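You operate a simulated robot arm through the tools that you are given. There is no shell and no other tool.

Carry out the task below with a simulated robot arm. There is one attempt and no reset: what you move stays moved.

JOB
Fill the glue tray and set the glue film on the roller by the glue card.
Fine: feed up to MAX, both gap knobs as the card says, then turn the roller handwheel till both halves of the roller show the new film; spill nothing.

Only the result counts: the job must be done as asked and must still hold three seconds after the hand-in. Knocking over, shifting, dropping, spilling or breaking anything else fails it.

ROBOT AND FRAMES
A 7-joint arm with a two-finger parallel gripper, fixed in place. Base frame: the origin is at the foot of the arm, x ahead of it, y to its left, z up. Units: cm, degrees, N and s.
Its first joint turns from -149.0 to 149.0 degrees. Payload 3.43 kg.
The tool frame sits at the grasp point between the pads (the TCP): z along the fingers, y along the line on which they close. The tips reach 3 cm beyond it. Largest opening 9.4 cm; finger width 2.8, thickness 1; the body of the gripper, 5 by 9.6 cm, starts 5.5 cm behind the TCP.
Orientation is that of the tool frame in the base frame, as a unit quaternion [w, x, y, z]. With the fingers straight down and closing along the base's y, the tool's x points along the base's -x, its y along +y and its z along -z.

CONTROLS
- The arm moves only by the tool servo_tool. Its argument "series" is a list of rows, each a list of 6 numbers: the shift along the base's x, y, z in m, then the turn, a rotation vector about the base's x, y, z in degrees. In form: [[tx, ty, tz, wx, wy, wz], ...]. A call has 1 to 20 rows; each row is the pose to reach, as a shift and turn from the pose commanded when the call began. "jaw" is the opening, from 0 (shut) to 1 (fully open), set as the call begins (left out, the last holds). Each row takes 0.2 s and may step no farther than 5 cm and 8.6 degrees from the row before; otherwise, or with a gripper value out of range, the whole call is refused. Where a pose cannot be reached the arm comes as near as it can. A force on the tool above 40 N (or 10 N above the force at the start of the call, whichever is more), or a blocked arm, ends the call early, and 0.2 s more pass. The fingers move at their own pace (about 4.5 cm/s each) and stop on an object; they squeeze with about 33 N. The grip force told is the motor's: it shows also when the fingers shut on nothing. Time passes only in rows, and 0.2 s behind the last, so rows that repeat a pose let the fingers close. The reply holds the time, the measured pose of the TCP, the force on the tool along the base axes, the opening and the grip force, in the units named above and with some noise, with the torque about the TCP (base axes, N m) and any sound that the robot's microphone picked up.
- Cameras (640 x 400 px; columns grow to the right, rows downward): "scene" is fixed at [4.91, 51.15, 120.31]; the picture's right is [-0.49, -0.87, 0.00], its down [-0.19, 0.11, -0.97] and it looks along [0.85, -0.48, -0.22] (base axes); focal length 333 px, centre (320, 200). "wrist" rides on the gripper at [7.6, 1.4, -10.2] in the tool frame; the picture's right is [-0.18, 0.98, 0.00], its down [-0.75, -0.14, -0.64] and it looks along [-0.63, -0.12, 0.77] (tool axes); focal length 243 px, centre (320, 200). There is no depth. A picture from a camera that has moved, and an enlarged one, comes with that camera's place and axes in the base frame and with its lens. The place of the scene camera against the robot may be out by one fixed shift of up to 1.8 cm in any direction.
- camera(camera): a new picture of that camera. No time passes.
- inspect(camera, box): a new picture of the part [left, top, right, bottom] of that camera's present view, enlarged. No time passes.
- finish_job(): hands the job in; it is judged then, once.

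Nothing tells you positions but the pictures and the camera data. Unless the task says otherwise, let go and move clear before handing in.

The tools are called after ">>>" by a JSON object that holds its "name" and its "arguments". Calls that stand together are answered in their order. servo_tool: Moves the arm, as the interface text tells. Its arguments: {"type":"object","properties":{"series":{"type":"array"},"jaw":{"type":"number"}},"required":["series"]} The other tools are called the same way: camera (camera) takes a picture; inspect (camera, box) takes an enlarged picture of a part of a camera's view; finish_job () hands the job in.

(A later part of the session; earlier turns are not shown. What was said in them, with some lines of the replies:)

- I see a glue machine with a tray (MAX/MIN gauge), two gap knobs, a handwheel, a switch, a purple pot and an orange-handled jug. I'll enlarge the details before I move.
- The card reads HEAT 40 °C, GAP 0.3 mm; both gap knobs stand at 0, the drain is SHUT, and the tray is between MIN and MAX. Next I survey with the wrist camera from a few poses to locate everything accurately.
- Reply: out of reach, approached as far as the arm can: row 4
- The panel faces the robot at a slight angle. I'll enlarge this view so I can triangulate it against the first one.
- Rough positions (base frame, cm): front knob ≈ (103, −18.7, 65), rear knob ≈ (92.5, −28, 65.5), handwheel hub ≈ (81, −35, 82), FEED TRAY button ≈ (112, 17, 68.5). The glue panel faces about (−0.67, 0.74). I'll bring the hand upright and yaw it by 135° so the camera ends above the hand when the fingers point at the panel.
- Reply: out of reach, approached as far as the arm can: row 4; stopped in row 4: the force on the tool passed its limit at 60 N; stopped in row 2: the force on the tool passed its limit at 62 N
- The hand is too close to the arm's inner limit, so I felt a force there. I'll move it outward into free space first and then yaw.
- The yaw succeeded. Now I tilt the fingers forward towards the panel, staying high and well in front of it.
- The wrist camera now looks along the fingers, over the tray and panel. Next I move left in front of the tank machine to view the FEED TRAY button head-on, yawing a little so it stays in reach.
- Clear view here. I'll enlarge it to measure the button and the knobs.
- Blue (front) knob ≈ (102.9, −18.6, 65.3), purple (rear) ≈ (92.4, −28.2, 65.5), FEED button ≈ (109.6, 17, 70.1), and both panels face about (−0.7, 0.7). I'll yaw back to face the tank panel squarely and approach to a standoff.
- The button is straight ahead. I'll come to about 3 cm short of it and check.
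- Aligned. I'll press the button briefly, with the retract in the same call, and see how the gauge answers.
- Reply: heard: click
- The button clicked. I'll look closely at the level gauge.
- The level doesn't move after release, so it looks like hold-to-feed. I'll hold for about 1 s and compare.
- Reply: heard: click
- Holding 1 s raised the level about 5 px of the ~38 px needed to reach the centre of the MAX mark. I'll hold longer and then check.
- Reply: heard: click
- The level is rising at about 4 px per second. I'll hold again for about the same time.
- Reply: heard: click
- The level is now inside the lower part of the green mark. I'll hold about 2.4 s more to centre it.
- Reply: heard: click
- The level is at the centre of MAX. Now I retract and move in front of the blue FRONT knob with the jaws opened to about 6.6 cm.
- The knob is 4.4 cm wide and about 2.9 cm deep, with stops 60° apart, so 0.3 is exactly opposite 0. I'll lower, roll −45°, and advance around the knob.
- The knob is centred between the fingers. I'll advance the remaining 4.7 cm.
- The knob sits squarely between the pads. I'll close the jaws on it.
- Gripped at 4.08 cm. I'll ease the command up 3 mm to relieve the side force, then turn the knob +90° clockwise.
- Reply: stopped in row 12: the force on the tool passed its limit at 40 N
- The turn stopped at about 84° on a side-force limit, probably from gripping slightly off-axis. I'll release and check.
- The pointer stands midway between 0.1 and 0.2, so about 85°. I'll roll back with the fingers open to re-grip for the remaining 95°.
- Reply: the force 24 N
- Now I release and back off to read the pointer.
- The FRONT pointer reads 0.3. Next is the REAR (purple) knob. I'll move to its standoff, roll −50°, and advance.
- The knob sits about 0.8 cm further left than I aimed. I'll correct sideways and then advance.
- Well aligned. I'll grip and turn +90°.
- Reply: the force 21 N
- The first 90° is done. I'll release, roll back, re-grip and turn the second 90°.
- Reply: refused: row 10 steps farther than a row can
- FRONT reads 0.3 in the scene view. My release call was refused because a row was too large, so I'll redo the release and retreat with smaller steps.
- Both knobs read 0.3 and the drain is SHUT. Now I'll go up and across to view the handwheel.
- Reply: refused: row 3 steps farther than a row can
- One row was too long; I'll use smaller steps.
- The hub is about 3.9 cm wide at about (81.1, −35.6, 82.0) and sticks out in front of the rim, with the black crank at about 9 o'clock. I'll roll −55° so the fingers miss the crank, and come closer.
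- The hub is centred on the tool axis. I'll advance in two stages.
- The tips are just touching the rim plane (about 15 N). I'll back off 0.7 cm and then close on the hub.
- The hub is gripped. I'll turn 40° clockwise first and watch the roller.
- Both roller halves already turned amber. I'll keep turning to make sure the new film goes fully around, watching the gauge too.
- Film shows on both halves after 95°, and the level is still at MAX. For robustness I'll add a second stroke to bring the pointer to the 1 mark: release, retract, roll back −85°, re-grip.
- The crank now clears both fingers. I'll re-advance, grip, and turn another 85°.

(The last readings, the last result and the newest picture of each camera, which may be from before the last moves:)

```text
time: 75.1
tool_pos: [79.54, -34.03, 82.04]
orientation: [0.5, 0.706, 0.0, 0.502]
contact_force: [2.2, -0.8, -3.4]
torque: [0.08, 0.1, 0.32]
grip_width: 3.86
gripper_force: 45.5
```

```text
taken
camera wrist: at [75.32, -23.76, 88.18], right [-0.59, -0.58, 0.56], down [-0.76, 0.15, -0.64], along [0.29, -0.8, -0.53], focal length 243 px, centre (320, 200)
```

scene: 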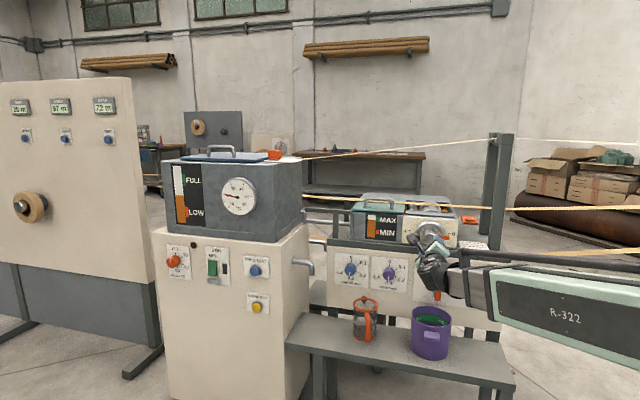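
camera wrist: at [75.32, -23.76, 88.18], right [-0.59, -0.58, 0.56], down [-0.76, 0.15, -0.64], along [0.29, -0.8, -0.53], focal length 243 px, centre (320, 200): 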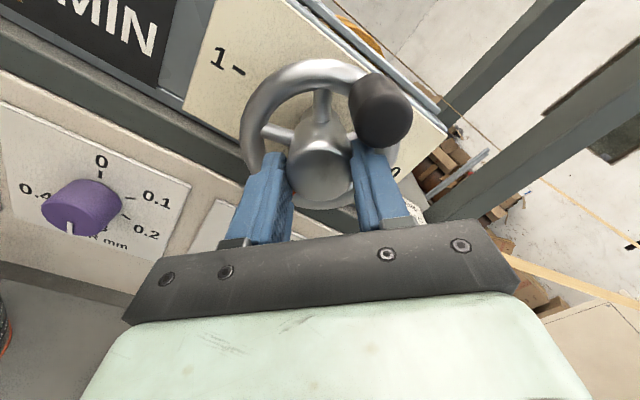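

>>> {"name": "servo_tool", "arguments": {"series": [[0, 0, 0, 5.5, -5.55, 0], [0, 0, 0, 11, -11.1, 0], [0, 0, 0, 16.5, -16.6, 0], [0, 0, 0, 22, -22.2, 0], [0, 0, 0, 27.5, -27.7, 0], [0, 0, 0, 33, -33.3, 0], [0, 0, 0, 38.5, -38.8, 0], [0, 0, 0, 44, -44.3, 0], [0, 0, 0, 49.5, -49.9, 0], [0, 0, 0, 55, -55.4, 0], [0, 0, 0, 60, -60.3, 0]]}}

>>> {"name": "inspect", "arguments": {"camera": "scene", "box": [380, 180, 480, 245]}}

>>> {"name": "camera", "arguments": {"camera": "wrist"}}

```text
time: 77.5
tool_pos: [79.52, -34.16, 82.0]
orientation: [0.033, 0.517, -0.48, 0.708]
contact_force: [0.6, 2.9, -1.2]
torque: [-0.82, 0.9, 0.45]
grip_width: 3.87
gripper_force: 45.5
```

```text
6.15 times, centred on (430, 212) of scene
camera zoom: at [4.91, 51.15, 120.31], right [-0.49, -0.87, 0.0], down [-0.19, 0.11, -0.97], along [0.85, -0.48, -0.22], focal length 2052 px, centre (-357, 123)
```

zoom: 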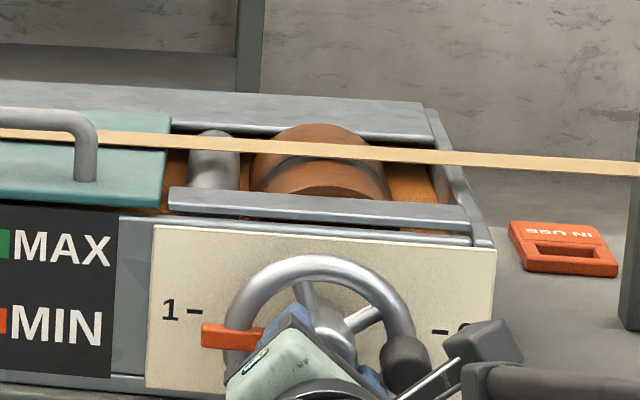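

```text
taken
camera wrist: at [68.01, -31.02, 86.72], right [-0.45, -0.45, -0.78], down [-0.03, 0.87, -0.49], along [0.89, -0.2, -0.4], focal length 243 px, centre (320, 200)
```

wrist: 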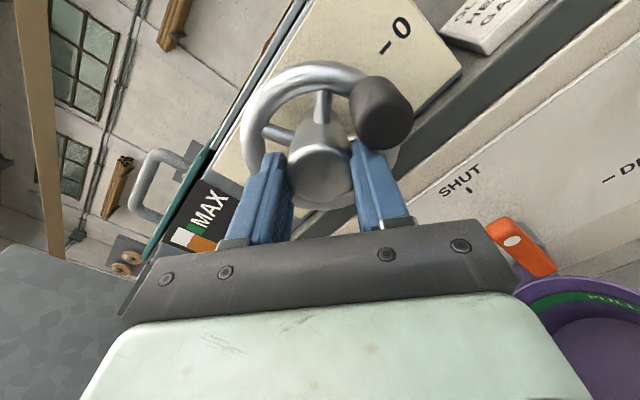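

The film colour changed to a darker amber when the pointer reached 1. I'll look at it more closely before deciding on more turning.

>>> {"name": "inspect", "arguments": {"camera": "scene", "box": [405, 193, 455, 218]}}

>>> {"name": "inspect", "arguments": {"camera": "scene", "box": [350, 200, 420, 250]}}

```text
12.80 times, centred on (430, 206) of scene
camera zoom: at [4.91, 51.15, 120.31], right [-0.49, -0.87, 0.0], down [-0.19, 0.11, -0.97], along [0.85, -0.48, -0.22], focal length 4268 px, centre (-1088, 130)
```

zoom: 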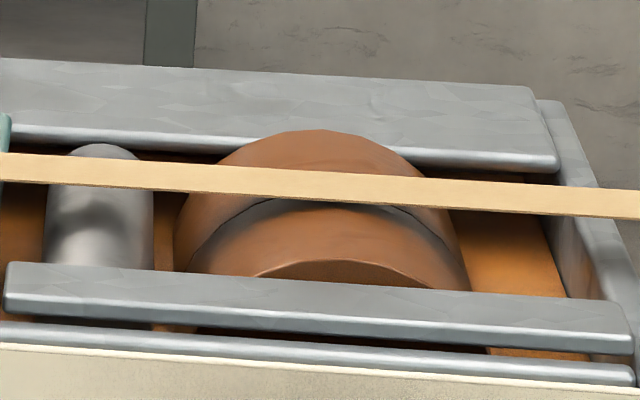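

```text
8.00 times, centred on (385, 225) of scene
camera zoom: at [4.91, 51.15, 120.31], right [-0.49, -0.87, 0.0], down [-0.19, 0.11, -0.97], along [0.85, -0.48, -0.22], focal length 2667 px, centre (-200, 0)
```

zoom: 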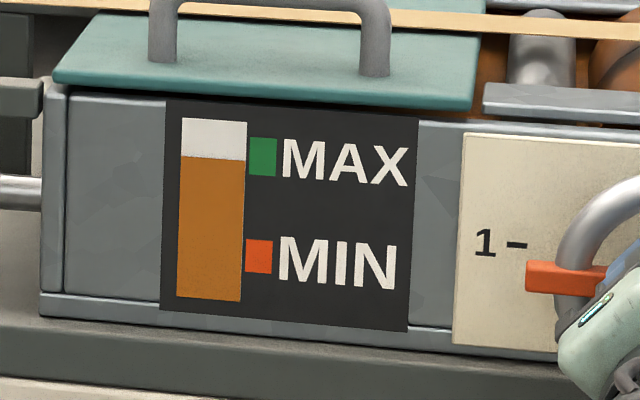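

The torque about the wheel axis has risen sharply, so the wheel is at its end stop on mark 1, and both halves carry the same darker film. I'll release, back off and verify everything.

>>> {"name": "servo_tool", "arguments": {"series": [[0, 0, 0, 0, 0, 0], [0, 0, 0, 0, 0, 0], [-0.015, 0.015, 0, 0, 0, 0], [-0.04, 0.04, 0, 0, 0, 0], [-0.065, 0.065, 0, -5.5, 5.5, 0], [-0.09, 0.09, 0.01, -11, 11, 0], [-0.11, 0.11, 0.02, -16.5, 16.5, 0], [-0.12, 0.12, 0.04, -22, 22, 0], [-0.12, 0.13, 0.07, -27.5, 27.5, 0]], "jaw": 0.6}}

>>> {"name": "camera", "arguments": {"camera": "wrist"}}

>>> {"name": "camera", "arguments": {"camera": "scene"}}

>>> {"name": "inspect", "arguments": {"camera": "scene", "box": [380, 180, 480, 245]}}

>>> {"name": "inspect", "arguments": {"camera": "wrist", "box": [180, 0, 460, 160]}}

```text
time: 79.5
tool_pos: [68.18, -21.16, 88.82]
orientation: [0.265, 0.647, -0.278, 0.659]
contact_force: [-0.5, 0.2, -0.2]
torque: [0.02, 0.0, 0.05]
grip_width: 5.66
gripper_force: 0.1
out of reach, approached as far as the arm can: row 9
```

```text
taken
camera wrist: at [59.63, -15.04, 96.16], right [-0.69, -0.69, -0.21], down [-0.34, 0.56, -0.76], along [0.64, -0.45, -0.62], focal length 243 px, centre (320, 200)
```

wrist: 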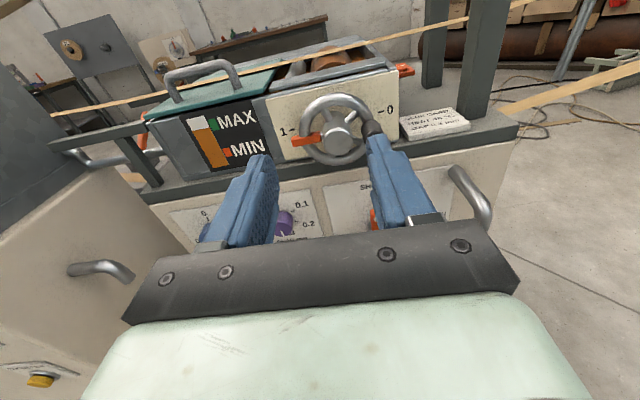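

```text
taken
```

scene: 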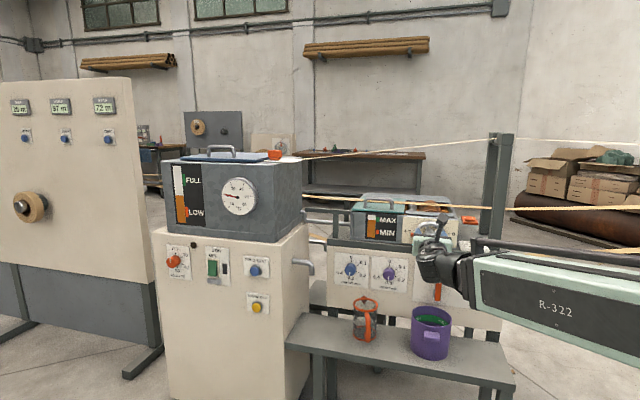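

```text
6.15 times, centred on (430, 212) of scene
camera zoom: at [4.91, 51.15, 120.31], right [-0.49, -0.87, 0.0], down [-0.19, 0.11, -0.97], along [0.85, -0.48, -0.22], focal length 2052 px, centre (-357, 123)
```

zoom: 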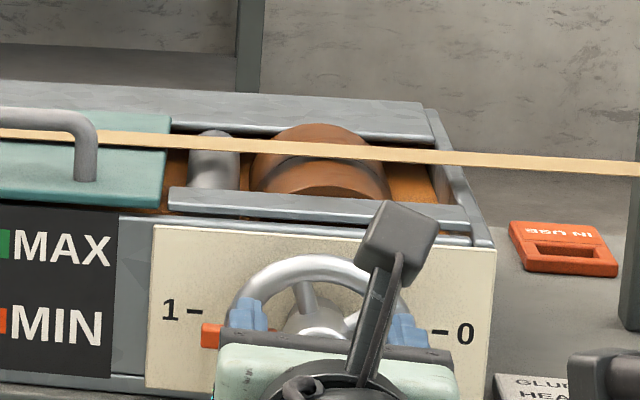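

```text
2.29 times, centred on (320, 80) of wrist
camera zoom: at [59.63, -15.04, 96.16], right [-0.69, -0.69, -0.21], down [-0.34, 0.56, -0.76], along [0.64, -0.45, -0.62], focal length 555 px, centre (320, 474)
```

zoom: 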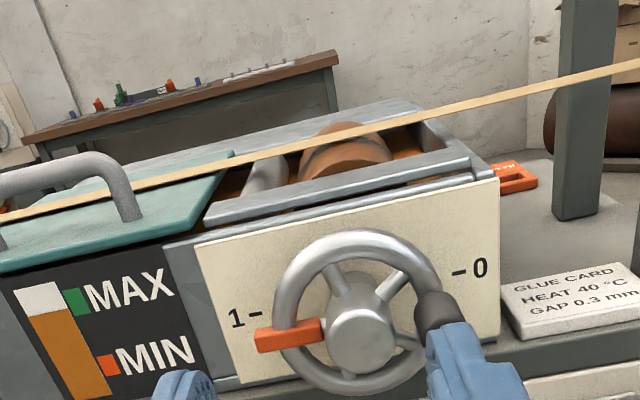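

The hand is clear. As a last check I'll look at the knobs, the drain, and the jug and pot.

>>> {"name": "inspect", "arguments": {"camera": "scene", "box": [320, 240, 420, 300]}}

>>> {"name": "inspect", "arguments": {"camera": "scene", "box": [320, 240, 520, 365]}}

>>> {"name": "inspect", "arguments": {"camera": "scene", "box": [350, 200, 420, 250]}}

>>> {"name": "inspect", "arguments": {"camera": "wrist", "box": [290, 20, 390, 90]}}

```text
6.40 times, centred on (370, 270) of scene
camera zoom: at [4.91, 51.15, 120.31], right [-0.49, -0.87, 0.0], down [-0.19, 0.11, -0.97], along [0.85, -0.48, -0.22], focal length 2134 px, centre (0, -248)
```

zoom: 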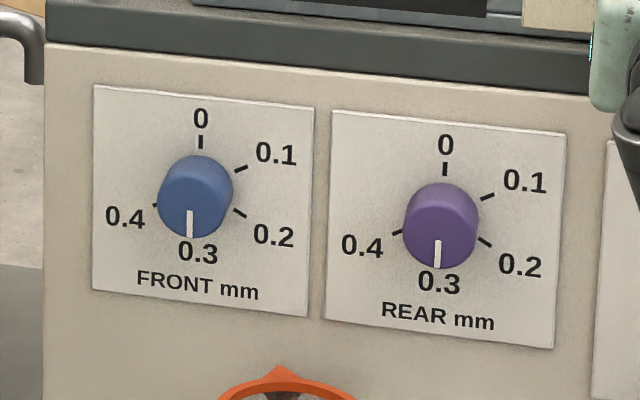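

```text
3.20 times, centred on (420, 302) of scene
camera zoom: at [4.91, 51.15, 120.31], right [-0.49, -0.87, 0.0], down [-0.19, 0.11, -0.97], along [0.85, -0.48, -0.22], focal length 1067 px, centre (0, -128)
```

zoom: 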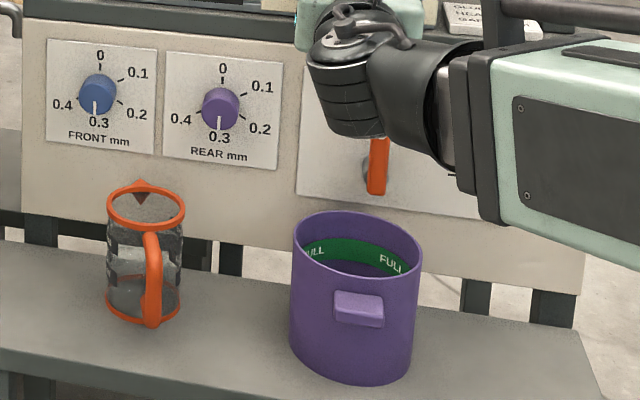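

```text
8.00 times, centred on (385, 225) of scene
camera zoom: at [4.91, 51.15, 120.31], right [-0.49, -0.87, 0.0], down [-0.19, 0.11, -0.97], along [0.85, -0.48, -0.22], focal length 2667 px, centre (-200, 0)
```

zoom: 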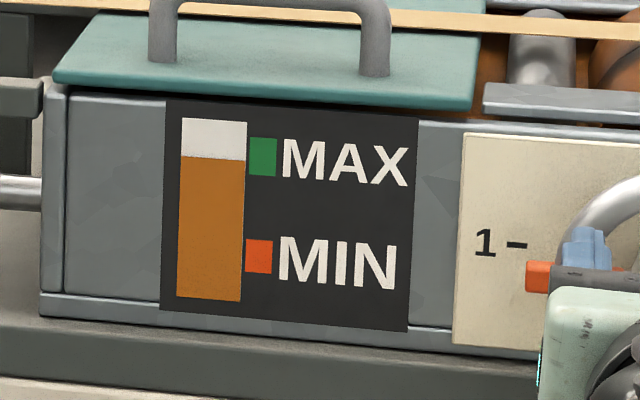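

```text
5.71 times, centred on (340, 55) of wrist
camera zoom: at [59.63, -15.04, 96.16], right [-0.69, -0.69, -0.21], down [-0.34, 0.56, -0.76], along [0.64, -0.45, -0.62], focal length 1386 px, centre (206, 1029)
```

zoom: 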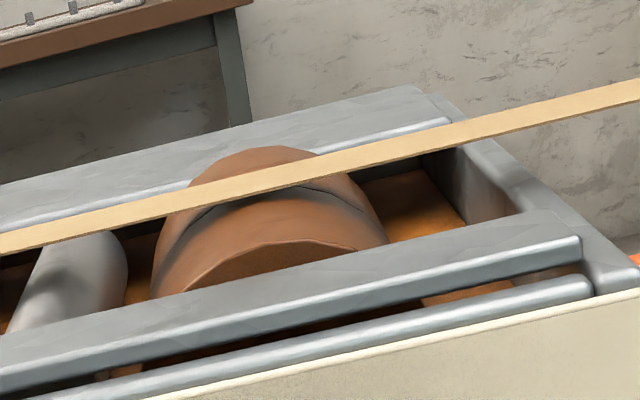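

The tray level sits at the centre of MAX, both gap knobs point at 0.3, the handwheel is at its 1 mark, and both roller halves show the same new film. Nothing is spilled or shifted and the hand is clear, so I'm handing in.

>>> {"name": "finish_job", "arguments": {}}

```text
The job is handed in.
```

The job is handed in. The glue tray is filled to MAX, both gap knobs are at 0.3 mm as the card says, and both halves of the roller show the new film.

- **Tray:** the level sits at the centre of the MAX mark and stayed there while I turned the roller. The drain valve was never touched.
- **Roller:** I turned the handwheel half a turn clockwise, from its 0 mark to its 1 mark. Both halves turned light amber at first. Near the 1 mark they both turned a darker brown, which I took to be the full 0.3 mm film. The wheel pushed back hard at the 1 mark, so I took that as its end stop and went no further.
- **Heat:** the card also says HEAT 40 °C, but the tank's heat knob is off and its dial reads about 20 °C. I left the heat alone because your instructions didn't mention it and the glue fed without it.
- **Surroundings:** I saw no spill. The jug and pot are where they were, and the hand is clear of the machine.
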